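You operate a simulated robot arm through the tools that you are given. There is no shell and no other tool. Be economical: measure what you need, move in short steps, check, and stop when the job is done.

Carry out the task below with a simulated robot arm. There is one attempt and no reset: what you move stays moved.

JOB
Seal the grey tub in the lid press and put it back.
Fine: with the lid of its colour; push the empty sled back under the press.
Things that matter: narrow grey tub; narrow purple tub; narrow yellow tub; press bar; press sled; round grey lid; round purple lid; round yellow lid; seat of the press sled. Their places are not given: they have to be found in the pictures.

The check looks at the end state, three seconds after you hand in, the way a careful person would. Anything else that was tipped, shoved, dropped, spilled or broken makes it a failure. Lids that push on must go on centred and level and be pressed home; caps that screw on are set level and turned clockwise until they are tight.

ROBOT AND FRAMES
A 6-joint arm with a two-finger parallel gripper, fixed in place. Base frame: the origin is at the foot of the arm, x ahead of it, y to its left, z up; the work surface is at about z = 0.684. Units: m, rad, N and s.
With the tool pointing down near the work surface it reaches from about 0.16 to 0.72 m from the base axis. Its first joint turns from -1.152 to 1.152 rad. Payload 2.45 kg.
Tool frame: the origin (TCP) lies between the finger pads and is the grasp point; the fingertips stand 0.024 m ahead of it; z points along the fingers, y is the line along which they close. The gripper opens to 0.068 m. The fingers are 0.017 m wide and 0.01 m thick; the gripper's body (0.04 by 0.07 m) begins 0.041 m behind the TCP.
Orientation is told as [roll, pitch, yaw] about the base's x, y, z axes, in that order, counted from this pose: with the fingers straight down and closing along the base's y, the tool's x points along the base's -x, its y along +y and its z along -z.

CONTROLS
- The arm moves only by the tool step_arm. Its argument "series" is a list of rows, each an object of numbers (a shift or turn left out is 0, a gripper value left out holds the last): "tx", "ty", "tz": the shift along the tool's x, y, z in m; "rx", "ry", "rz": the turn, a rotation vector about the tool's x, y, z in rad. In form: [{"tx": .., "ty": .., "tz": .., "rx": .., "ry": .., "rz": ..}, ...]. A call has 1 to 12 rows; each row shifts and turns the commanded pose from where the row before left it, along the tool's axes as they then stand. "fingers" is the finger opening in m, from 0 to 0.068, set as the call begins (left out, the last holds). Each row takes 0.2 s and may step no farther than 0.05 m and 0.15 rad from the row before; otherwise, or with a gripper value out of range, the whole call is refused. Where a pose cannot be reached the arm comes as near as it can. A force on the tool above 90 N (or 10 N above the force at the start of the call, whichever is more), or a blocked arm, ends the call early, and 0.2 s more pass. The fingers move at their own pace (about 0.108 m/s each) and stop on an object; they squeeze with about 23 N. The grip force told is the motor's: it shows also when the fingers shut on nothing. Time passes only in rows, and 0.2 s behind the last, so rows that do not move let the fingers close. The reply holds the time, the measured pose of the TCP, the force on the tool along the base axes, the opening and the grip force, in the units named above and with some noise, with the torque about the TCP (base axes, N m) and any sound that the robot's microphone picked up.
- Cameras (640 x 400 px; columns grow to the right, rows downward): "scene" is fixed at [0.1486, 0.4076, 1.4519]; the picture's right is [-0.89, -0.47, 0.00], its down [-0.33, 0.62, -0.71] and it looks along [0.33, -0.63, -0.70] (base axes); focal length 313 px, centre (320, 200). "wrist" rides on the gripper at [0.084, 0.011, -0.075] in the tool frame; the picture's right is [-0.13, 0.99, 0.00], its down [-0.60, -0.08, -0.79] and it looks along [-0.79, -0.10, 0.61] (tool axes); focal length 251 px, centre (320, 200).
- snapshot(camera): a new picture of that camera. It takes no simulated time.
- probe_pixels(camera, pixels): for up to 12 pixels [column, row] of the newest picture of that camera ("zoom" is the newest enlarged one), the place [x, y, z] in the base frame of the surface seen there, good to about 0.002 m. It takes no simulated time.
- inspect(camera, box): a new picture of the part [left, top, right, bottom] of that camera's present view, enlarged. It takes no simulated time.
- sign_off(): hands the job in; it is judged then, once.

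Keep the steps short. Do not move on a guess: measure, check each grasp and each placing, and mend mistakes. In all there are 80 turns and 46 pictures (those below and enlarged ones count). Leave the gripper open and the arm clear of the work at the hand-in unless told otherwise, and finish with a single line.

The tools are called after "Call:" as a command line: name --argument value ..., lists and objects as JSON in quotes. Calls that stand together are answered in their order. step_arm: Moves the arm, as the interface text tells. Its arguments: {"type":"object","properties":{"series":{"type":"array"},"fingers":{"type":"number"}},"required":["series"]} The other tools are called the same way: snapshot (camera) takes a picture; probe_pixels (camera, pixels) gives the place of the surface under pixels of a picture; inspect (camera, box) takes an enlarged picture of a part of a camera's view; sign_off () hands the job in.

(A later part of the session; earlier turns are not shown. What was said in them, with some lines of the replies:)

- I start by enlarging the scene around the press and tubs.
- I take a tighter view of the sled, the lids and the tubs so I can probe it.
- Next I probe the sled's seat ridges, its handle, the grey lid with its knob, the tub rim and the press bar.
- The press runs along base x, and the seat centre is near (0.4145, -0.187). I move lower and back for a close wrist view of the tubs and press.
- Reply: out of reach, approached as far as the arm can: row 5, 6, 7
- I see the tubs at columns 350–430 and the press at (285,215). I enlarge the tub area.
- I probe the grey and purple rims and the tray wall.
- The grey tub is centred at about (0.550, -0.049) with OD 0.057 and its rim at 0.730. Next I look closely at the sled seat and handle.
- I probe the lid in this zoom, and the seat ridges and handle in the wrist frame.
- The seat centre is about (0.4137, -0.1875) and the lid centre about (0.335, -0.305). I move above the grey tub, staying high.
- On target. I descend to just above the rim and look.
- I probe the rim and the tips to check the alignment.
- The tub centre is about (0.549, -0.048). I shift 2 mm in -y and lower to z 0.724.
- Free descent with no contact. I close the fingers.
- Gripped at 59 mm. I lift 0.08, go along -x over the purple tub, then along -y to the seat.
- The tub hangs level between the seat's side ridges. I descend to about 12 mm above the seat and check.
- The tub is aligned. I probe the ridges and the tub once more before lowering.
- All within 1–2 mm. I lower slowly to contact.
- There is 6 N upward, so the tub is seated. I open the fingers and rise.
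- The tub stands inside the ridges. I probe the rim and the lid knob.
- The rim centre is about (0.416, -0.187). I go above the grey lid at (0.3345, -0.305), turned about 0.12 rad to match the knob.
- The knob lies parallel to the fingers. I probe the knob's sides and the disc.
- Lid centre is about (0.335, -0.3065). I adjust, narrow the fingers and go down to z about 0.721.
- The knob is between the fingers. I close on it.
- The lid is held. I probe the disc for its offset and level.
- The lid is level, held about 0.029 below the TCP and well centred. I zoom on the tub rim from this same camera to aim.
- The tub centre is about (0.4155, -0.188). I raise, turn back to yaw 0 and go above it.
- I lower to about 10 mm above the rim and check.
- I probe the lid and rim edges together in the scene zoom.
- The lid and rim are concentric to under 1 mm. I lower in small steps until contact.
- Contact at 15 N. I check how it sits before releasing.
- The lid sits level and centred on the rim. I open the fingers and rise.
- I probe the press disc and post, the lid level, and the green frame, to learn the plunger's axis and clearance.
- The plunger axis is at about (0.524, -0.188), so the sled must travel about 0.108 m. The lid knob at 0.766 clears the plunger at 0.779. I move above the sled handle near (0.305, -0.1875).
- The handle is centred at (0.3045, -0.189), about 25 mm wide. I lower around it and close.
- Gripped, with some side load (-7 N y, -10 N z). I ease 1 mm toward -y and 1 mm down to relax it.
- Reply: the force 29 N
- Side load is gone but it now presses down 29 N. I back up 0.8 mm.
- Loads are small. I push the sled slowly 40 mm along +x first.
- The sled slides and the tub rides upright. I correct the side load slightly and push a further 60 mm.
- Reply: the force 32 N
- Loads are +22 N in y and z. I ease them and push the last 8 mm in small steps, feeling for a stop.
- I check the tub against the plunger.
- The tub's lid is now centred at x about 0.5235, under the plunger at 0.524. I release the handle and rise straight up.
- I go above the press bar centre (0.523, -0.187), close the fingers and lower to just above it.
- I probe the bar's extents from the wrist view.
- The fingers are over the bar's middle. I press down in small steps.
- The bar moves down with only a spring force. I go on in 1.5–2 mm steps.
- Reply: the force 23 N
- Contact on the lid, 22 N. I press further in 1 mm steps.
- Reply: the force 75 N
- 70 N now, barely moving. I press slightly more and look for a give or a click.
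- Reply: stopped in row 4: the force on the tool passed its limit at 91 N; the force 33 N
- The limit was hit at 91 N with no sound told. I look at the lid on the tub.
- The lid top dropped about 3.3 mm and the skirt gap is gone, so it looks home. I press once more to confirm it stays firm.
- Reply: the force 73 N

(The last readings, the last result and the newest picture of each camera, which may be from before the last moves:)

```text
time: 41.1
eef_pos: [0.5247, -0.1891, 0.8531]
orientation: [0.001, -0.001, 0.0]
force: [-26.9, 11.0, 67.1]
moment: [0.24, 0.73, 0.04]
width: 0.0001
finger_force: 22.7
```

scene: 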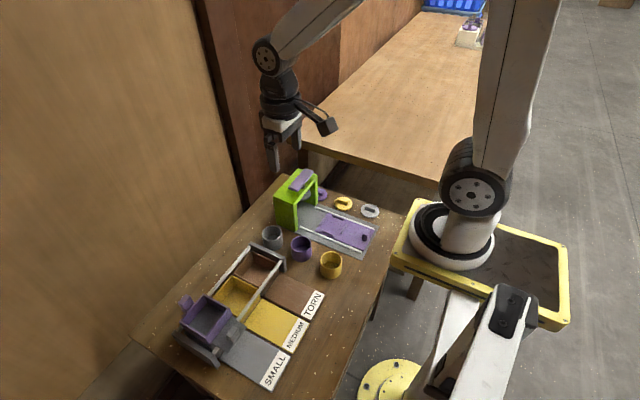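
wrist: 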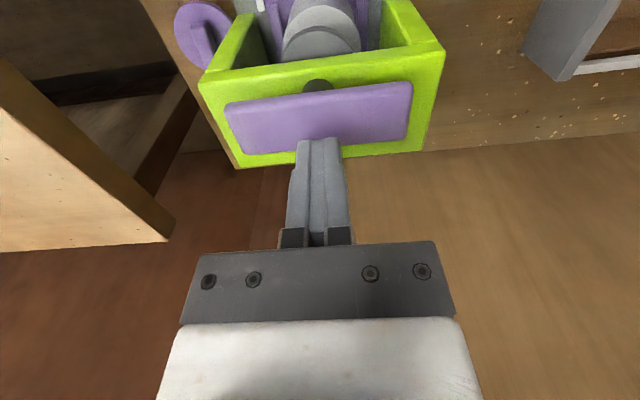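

Firm at 67 N with no more travel. I raise off the bar and retreat to above the handle.

Call:
step_arm --series '[{"tz": -0.015}, {"tz": -0.03}, {"tz": -0.035}, {"tx": 0.037}, {"tx": 0.037}, {"tx": 0.036}, {}]' --fingers 0.0

Call:
inspect --camera "scene" --box '[272, 165, 368, 245]'

```text
time: 42.7
eef_pos: [0.4161, -0.1879, 0.9294]
orientation: [-0.002, -0.003, 0.001]
force: [0.4, -0.4, 0.0]
moment: [-0.02, 0.03, 0.0]
width: 0.0
finger_force: 22.6
```

```text
5.00 times, centred on (320, 205) of scene
```

zoom: 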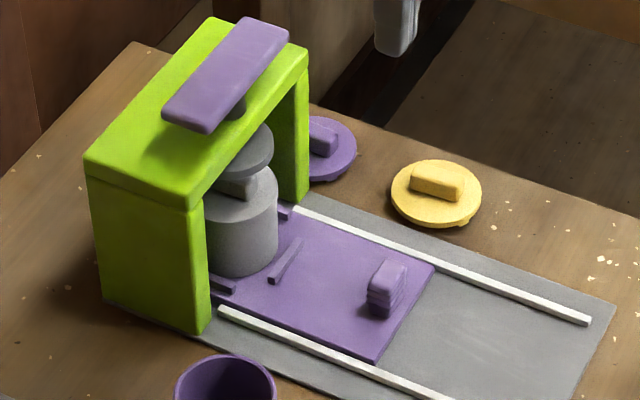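

The bar is back up and the lid is flush. I probe the handle.

Call:
probe_pixels --camera "zoom" --pixels '[[388, 272], [378, 285], [398, 262], [380, 310], [288, 258], [240, 215], [276, 190]]'

```text
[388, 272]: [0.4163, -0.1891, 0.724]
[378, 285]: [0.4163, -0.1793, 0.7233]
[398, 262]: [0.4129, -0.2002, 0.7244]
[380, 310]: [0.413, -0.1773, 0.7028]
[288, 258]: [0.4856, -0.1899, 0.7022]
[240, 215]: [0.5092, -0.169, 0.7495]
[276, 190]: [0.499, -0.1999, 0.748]
```

I open the fingers, descend around the handle at (0.413, -0.190) and grip.

Call:
step_arm --fingers 0.06 --series '[{"tx": 0.0025, "ty": -0.002, "tz": 0.04}, {"tz": 0.045}, {"tz": 0.045}, {"tz": 0.045}, {"tz": 0.02}, {"tz": 0.01}, {}]'

Call:
step_arm --fingers 0.0 --series '[{}, {}, {}]'

```text
time: 44.3
eef_pos: [0.4151, -0.19, 0.7247]
orientation: [-0.001, -0.002, 0.001]
force: [-0.7, 0.9, 0.2]
moment: [0.0, 0.03, 0.02]
width: 0.0602
finger_force: 0.0
```

```text
time: 45.1
eef_pos: [0.4126, -0.1897, 0.7245]
orientation: [0.002, -0.003, -0.001]
force: [-0.2, 1.0, -3.5]
moment: [0.05, -0.35, 0.0]
width: 0.026
finger_force: 40.9
```

Clean grip. I pull the sled back slowly along -x by about 0.108.

Call:
step_arm --series '[{"tx": 0.005}, {"tx": 0.009}, {"tx": 0.01}, {"tx": 0.01}, {"tx": 0.01}, {"tx": 0.01}, {}]'

Call:
step_arm --series '[{"tx": 0.008}, {"tx": 0.01}, {"tx": 0.01}, {"tx": 0.01}, {"tx": 0.008}, {"tx": 0.005}, {}]'

Call:
inspect --camera "scene" --box '[256, 165, 384, 245]'

```text
time: 46.7
eef_pos: [0.3579, -0.1899, 0.7232]
orientation: [0.0, -0.001, 0.0]
force: [1.0, 20.5, 28.3]
moment: [0.27, -0.04, 0.03]
width: 0.0258
finger_force: 41.5
```

```text
time: 48.3
eef_pos: [0.3088, -0.1893, 0.7227]
orientation: [-0.001, 0.0, 0.0]
force: [0.1, 15.1, 1.3]
moment: [0.19, 0.38, 0.09]
width: 0.0258
finger_force: 40.8
```

```text
5.00 times, centred on (320, 205) of scene
```

zoom: 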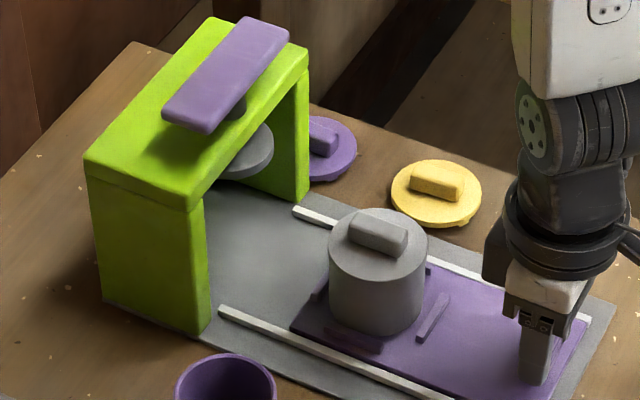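

The sealed tub is back out and upright. I release the handle and rise, then probe the lid for its centre.

Call:
probe_pixels --camera "zoom" --pixels '[[331, 245], [426, 243], [377, 211], [370, 281], [345, 270], [410, 268], [385, 230], [378, 332]]'

Call:
step_arm --fingers 0.06 --series '[{}, {}, {"tz": -0.025}, {"tz": -0.035}, {"tz": -0.035}, {"tz": -0.025}, {}]'

```text
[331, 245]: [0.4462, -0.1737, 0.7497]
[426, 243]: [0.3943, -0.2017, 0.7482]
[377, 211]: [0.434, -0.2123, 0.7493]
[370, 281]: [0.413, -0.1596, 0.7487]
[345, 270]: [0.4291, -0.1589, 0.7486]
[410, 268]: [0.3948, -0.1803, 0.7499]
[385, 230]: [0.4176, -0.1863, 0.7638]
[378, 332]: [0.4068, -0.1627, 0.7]
```

```text
time: 49.9
eef_pos: [0.3075, -0.1905, 0.842]
orientation: [-0.002, -0.001, 0.001]
force: [-0.5, -0.2, 0.1]
moment: [0.0, 0.02, -0.03]
width: 0.0597
finger_force: 0.0
```

The lid centre is about (0.4195, -0.188). I go above it with the gripper fully open and check from the wrist.

Call:
step_arm --fingers 0.068 --series '[{"tx": -0.037, "ty": 0.0015}, {"tx": -0.037}, {"tx": -0.038}, {"tz": 0.025}, {"tz": 0.018}, {}]'

Call:
snapshot --camera "wrist"

```text
time: 51.3
eef_pos: [0.421, -0.1884, 0.8002]
orientation: [-0.002, -0.002, 0.0]
force: [0.1, -0.5, 1.2]
moment: [-0.01, -0.01, 0.02]
width: 0.0679
finger_force: 0.1
```

```text
12 pictures are left
```

wrist: 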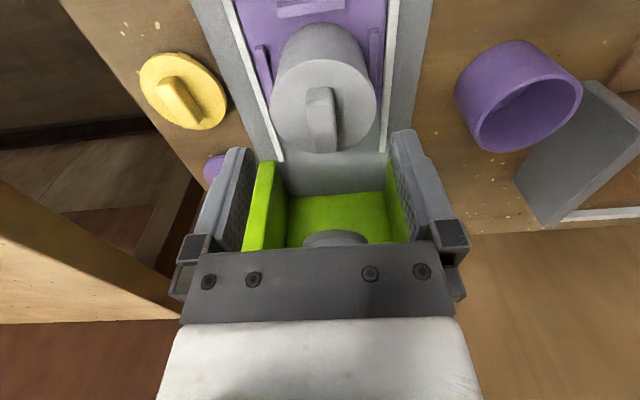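

Call:
probe_pixels --camera "wrist" --pixels '[[272, 106], [376, 98], [322, 61], [322, 151], [285, 75], [360, 72], [284, 138], [366, 132], [236, 155], [402, 140], [322, 110], [322, 93]]'

```text
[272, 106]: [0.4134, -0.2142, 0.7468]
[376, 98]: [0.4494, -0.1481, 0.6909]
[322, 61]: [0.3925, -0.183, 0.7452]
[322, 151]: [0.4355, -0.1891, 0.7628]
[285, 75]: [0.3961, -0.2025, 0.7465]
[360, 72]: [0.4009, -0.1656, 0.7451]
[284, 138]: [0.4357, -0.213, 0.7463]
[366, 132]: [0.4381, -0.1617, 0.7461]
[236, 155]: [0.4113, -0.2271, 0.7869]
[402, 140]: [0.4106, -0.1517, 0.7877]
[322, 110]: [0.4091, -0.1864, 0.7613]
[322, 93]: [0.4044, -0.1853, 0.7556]
```

The lid centre is about (0.421, -0.187), with the finger mid 1.5–2 mm off in y. I correct and descend carefully to z about 0.731.

Call:
step_arm --series '[{"ty": 0.0016}, {"tz": 0.02}, {"tz": 0.015}, {"tz": 0.015}, {"tz": 0.012}, {"tz": 0.007}, {}]'

```text
time: 52.9
eef_pos: [0.4213, -0.1875, 0.7323]
orientation: [-0.002, -0.003, 0.001]
force: [0.0, 0.7, 1.1]
moment: [0.0, -0.01, 0.01]
width: 0.068
finger_force: 0.0
```

No contact on the way. I close and lift.

Call:
step_arm --fingers 0.03 --series '[{}, {}, {}]'

Call:
step_arm --series '[{"tz": -0.01}, {"tz": -0.025}, {"tz": -0.03}, {"tz": -0.02}, {}]'

Call:
snapshot --camera "wrist"

```text
time: 53.7
eef_pos: [0.4208, -0.1863, 0.7311]
orientation: [-0.003, -0.002, -0.001]
force: [0.5, -0.1, 0.1]
moment: [0.04, -0.01, 0.01]
width: 0.0601
finger_force: 23.0
```

```text
time: 54.9
eef_pos: [0.4212, -0.1878, 0.8168]
orientation: [0.0, -0.002, 0.001]
force: [0.4, -0.2, -0.9]
moment: [0.02, -0.02, 0.02]
width: 0.0604
finger_force: 22.7
```

```text
11 pictures are left
```

wrist: 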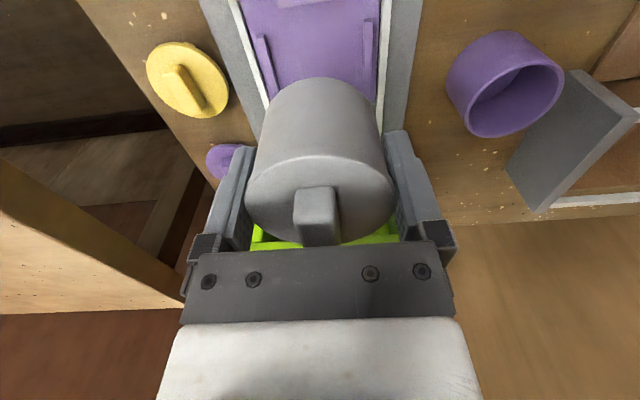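

The sealed tub lifted as one. I carry it in +y, then in +x, back to its old place (0.549, -0.049).

Call:
step_arm --series '[{"ty": 0.035}, {"ty": 0.035}, {"ty": 0.035}, {"ty": 0.034}, {"tx": -0.032}, {"tx": -0.032}, {"tx": -0.032}, {"tx": -0.032}, {}]'

```text
time: 56.9
eef_pos: [0.5492, -0.0477, 0.816]
orientation: [-0.001, -0.003, 0.002]
force: [-1.4, 0.0, -0.1]
moment: [0.01, -0.03, -0.01]
width: 0.0601
finger_force: 23.1
```

I lower to just above the table, then in small steps.

Call:
step_arm --series '[{"ty": -0.0006, "tz": 0.03}, {"tz": 0.03}, {"tz": 0.022}, {"tz": 0.006}, {"tz": 0.003}, {"tz": 0.002}, {}]'

```text
time: 58.5
eef_pos: [0.5479, -0.0495, 0.7233]
orientation: [-0.002, -0.002, 0.002]
force: [1.0, 0.5, -0.7]
moment: [-0.01, 0.0, -0.02]
width: 0.0603
finger_force: 23.1
```

Call:
step_arm --series '[{"tz": 0.0007}, {"tz": 0.0007}, {}]'

```text
time: 59.3
eef_pos: [0.5479, -0.0495, 0.7225]
orientation: [-0.001, -0.003, 0.0]
force: [-0.2, 0.4, 0.0]
moment: [0.03, -0.02, 0.01]
width: 0.0602
finger_force: 22.4
```

Not touching yet. I lower a little more.

Call:
step_arm --series '[{"tz": 0.0008}, {"tz": 0.0008}, {}]'

```text
time: 60.1
eef_pos: [0.5482, -0.049, 0.7207]
orientation: [-0.001, -0.004, 0.0]
force: [-0.1, -0.3, -0.3]
moment: [-0.01, 0.01, -0.02]
width: 0.0604
finger_force: 22.9
```

Call:
step_arm --series '[{"tz": 0.0008}, {"tz": 0.0008}, {}]'

Call:
inspect --camera "scene" --box '[240, 205, 320, 275]'

```text
time: 60.9
eef_pos: [0.5491, -0.0483, 0.7205]
orientation: [-0.001, -0.003, 0.001]
force: [-2.4, 3.5, 9.1]
moment: [0.07, 0.03, 0.01]
width: 0.0605
finger_force: 22.5
```

```text
5.71 times, centred on (280, 240) of scene
```

zoom: 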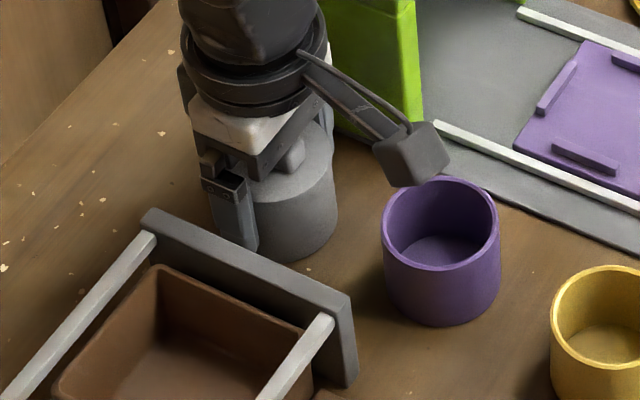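

Touching the table at 9 N. I open and rise.

Call:
step_arm --fingers 0.068 --series '[{}, {}, {"tz": -0.02}, {"tz": -0.03}, {"tz": -0.04}, {"tz": -0.03}, {}]'

Call:
inspect --camera "scene" --box '[240, 185, 384, 275]'

```text
time: 62.5
eef_pos: [0.549, -0.0492, 0.8388]
orientation: [-0.002, -0.002, -0.001]
force: [0.5, 0.2, -0.1]
moment: [0.0, -0.02, 0.0]
width: 0.068
finger_force: 0.1
```

```text
4.44 times, centred on (312, 230) of scene
```

zoom: 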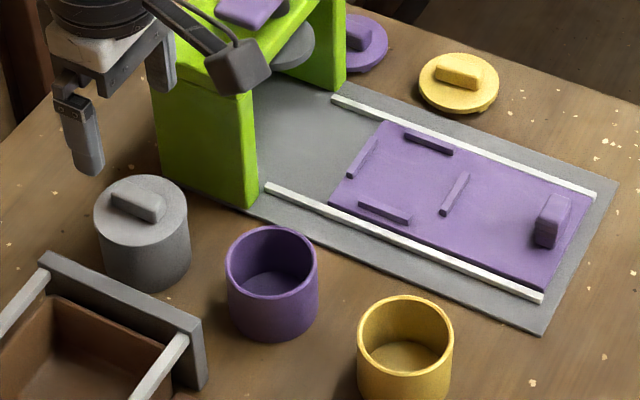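

The tub is upright and sealed at its old place. I probe it and the sled handle.

Call:
probe_pixels --camera "zoom" --pixels '[[97, 210], [186, 210], [142, 177], [140, 243], [138, 198], [555, 210], [558, 200], [548, 225], [542, 245], [456, 193]]'

```text
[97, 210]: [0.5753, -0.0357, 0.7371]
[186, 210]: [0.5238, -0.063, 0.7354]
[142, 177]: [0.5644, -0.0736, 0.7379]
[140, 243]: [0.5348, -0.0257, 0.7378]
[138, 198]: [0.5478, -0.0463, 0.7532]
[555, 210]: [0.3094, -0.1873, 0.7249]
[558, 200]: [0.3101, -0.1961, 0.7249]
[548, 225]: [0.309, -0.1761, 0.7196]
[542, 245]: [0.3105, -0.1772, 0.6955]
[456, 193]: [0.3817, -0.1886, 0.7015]
```

The lid is level and the tub is centred at (0.5495, -0.049). Now I move to the sled handle at (0.309, -0.189), around the press.

Call:
step_arm --fingers 0.06 --series '[{"tx": 0.045}, {"tx": 0.045}, {"tx": 0.045}, {"tx": 0.015, "ty": -0.035}, {"tx": 0.01, "ty": -0.035}, {"tx": 0.03, "ty": -0.035}, {"tx": 0.03, "ty": -0.035}, {"tx": 0.02}, {"tz": 0.03}, {"tz": 0.03}, {}]'

Call:
snapshot --camera "wrist"

```text
time: 64.9
eef_pos: [0.3084, -0.1894, 0.7804]
orientation: [-0.001, -0.001, 0.001]
force: [-0.3, -0.3, 0.4]
moment: [-0.01, 0.04, 0.01]
width: 0.0599
finger_force: 0.1
```

```text
8 pictures are left
```

wrist: 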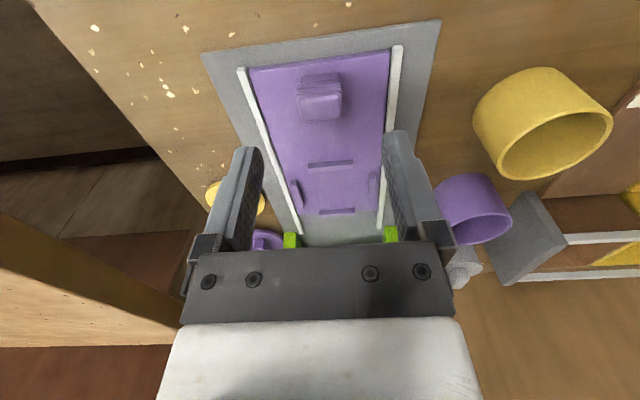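

The handle is centred below. I descend, grip and check the load.

Call:
step_arm --series '[{"tz": 0.025}, {"tz": 0.02}, {"tz": 0.011}, {}]'

Call:
step_arm --fingers 0.0 --series '[{}, {}, {}]'

```text
time: 65.9
eef_pos: [0.3079, -0.1891, 0.7226]
orientation: [-0.001, -0.002, 0.001]
force: [0.4, -0.2, 0.0]
moment: [0.0, -0.01, 0.01]
width: 0.0599
finger_force: 0.0
```

```text
time: 66.7
eef_pos: [0.3081, -0.1902, 0.7236]
orientation: [-0.001, -0.004, -0.001]
force: [0.2, -10.3, -9.3]
moment: [0.0, 0.03, 0.01]
width: 0.0258
finger_force: 41.5
```

I push the empty sled forward about 0.105 (handle to x about 0.413), easing the side load.

Call:
step_arm --series '[{"tx": -0.006, "ty": -0.0005}, {"tx": -0.009}, {"tx": -0.01}, {"tx": -0.01}, {"tx": -0.01}, {"tx": -0.01}, {}]'

Call:
step_arm --series '[{"tx": -0.009}, {"tx": -0.01}, {"tx": -0.01}, {"tx": -0.01}, {"tx": -0.007}, {"tx": -0.004}, {}]'

```text
time: 68.3
eef_pos: [0.3638, -0.1897, 0.7233]
orientation: [-0.002, -0.003, 0.0]
force: [0.2, -16.5, 0.5]
moment: [-0.06, -0.06, -0.06]
width: 0.0259
finger_force: 41.3
```

```text
time: 69.9
eef_pos: [0.413, -0.1898, 0.7228]
orientation: [-0.001, -0.002, -0.002]
force: [-3.8, -22.6, 3.5]
moment: [-0.13, 0.68, 0.16]
width: 0.0259
finger_force: 40.6
```

There is a slight -x reaction. I feel 2 mm further for the end stop.

Call:
step_arm --series '[{"tx": -0.001, "ty": -0.0006}, {"tx": -0.001}, {}]'

```text
time: 70.7
eef_pos: [0.4133, -0.1909, 0.7232]
orientation: [0.002, -0.001, 0.0]
force: [-15.2, -18.0, 13.7]
moment: [-0.3, -0.39, -0.02]
width: 0.0261
finger_force: 41.1
```

The end stop is felt (-15 N, no more travel), so the sled is fully home. I release and withdraw upward.

Call:
step_arm --fingers 0.06 --series '[{}, {}, {"tz": -0.025}, {"tz": -0.04}, {"tz": -0.045}, {"tz": -0.045}, {"tz": -0.045}, {"tz": -0.04}, {}]'

Call:
inspect --camera "scene" --box '[240, 165, 400, 275]'

```text
time: 72.7
eef_pos: [0.4148, -0.1898, 0.9633]
orientation: [-0.001, -0.001, 0.0]
force: [0.4, 0.1, -0.4]
moment: [-0.03, 0.01, 0.02]
width: 0.0599
finger_force: 0.0
```

```text
3.64 times, centred on (320, 220) of scene
```

zoom: 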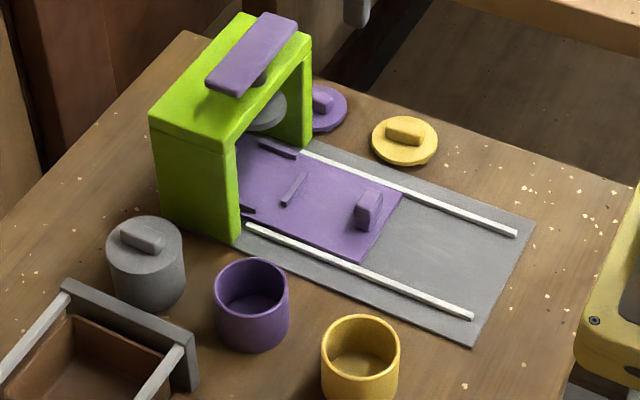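

The empty sled is under the press, the sealed grey tub is back in its place, the other tubs and lids look undisturbed, and the arm is clear with the gripper open. I hand in.

Call:
sign_off

```text
The job is handed in.
```

The grey tub is sealed with its grey lid and back in its original place, and the empty sled is pushed back under the press against its stop.
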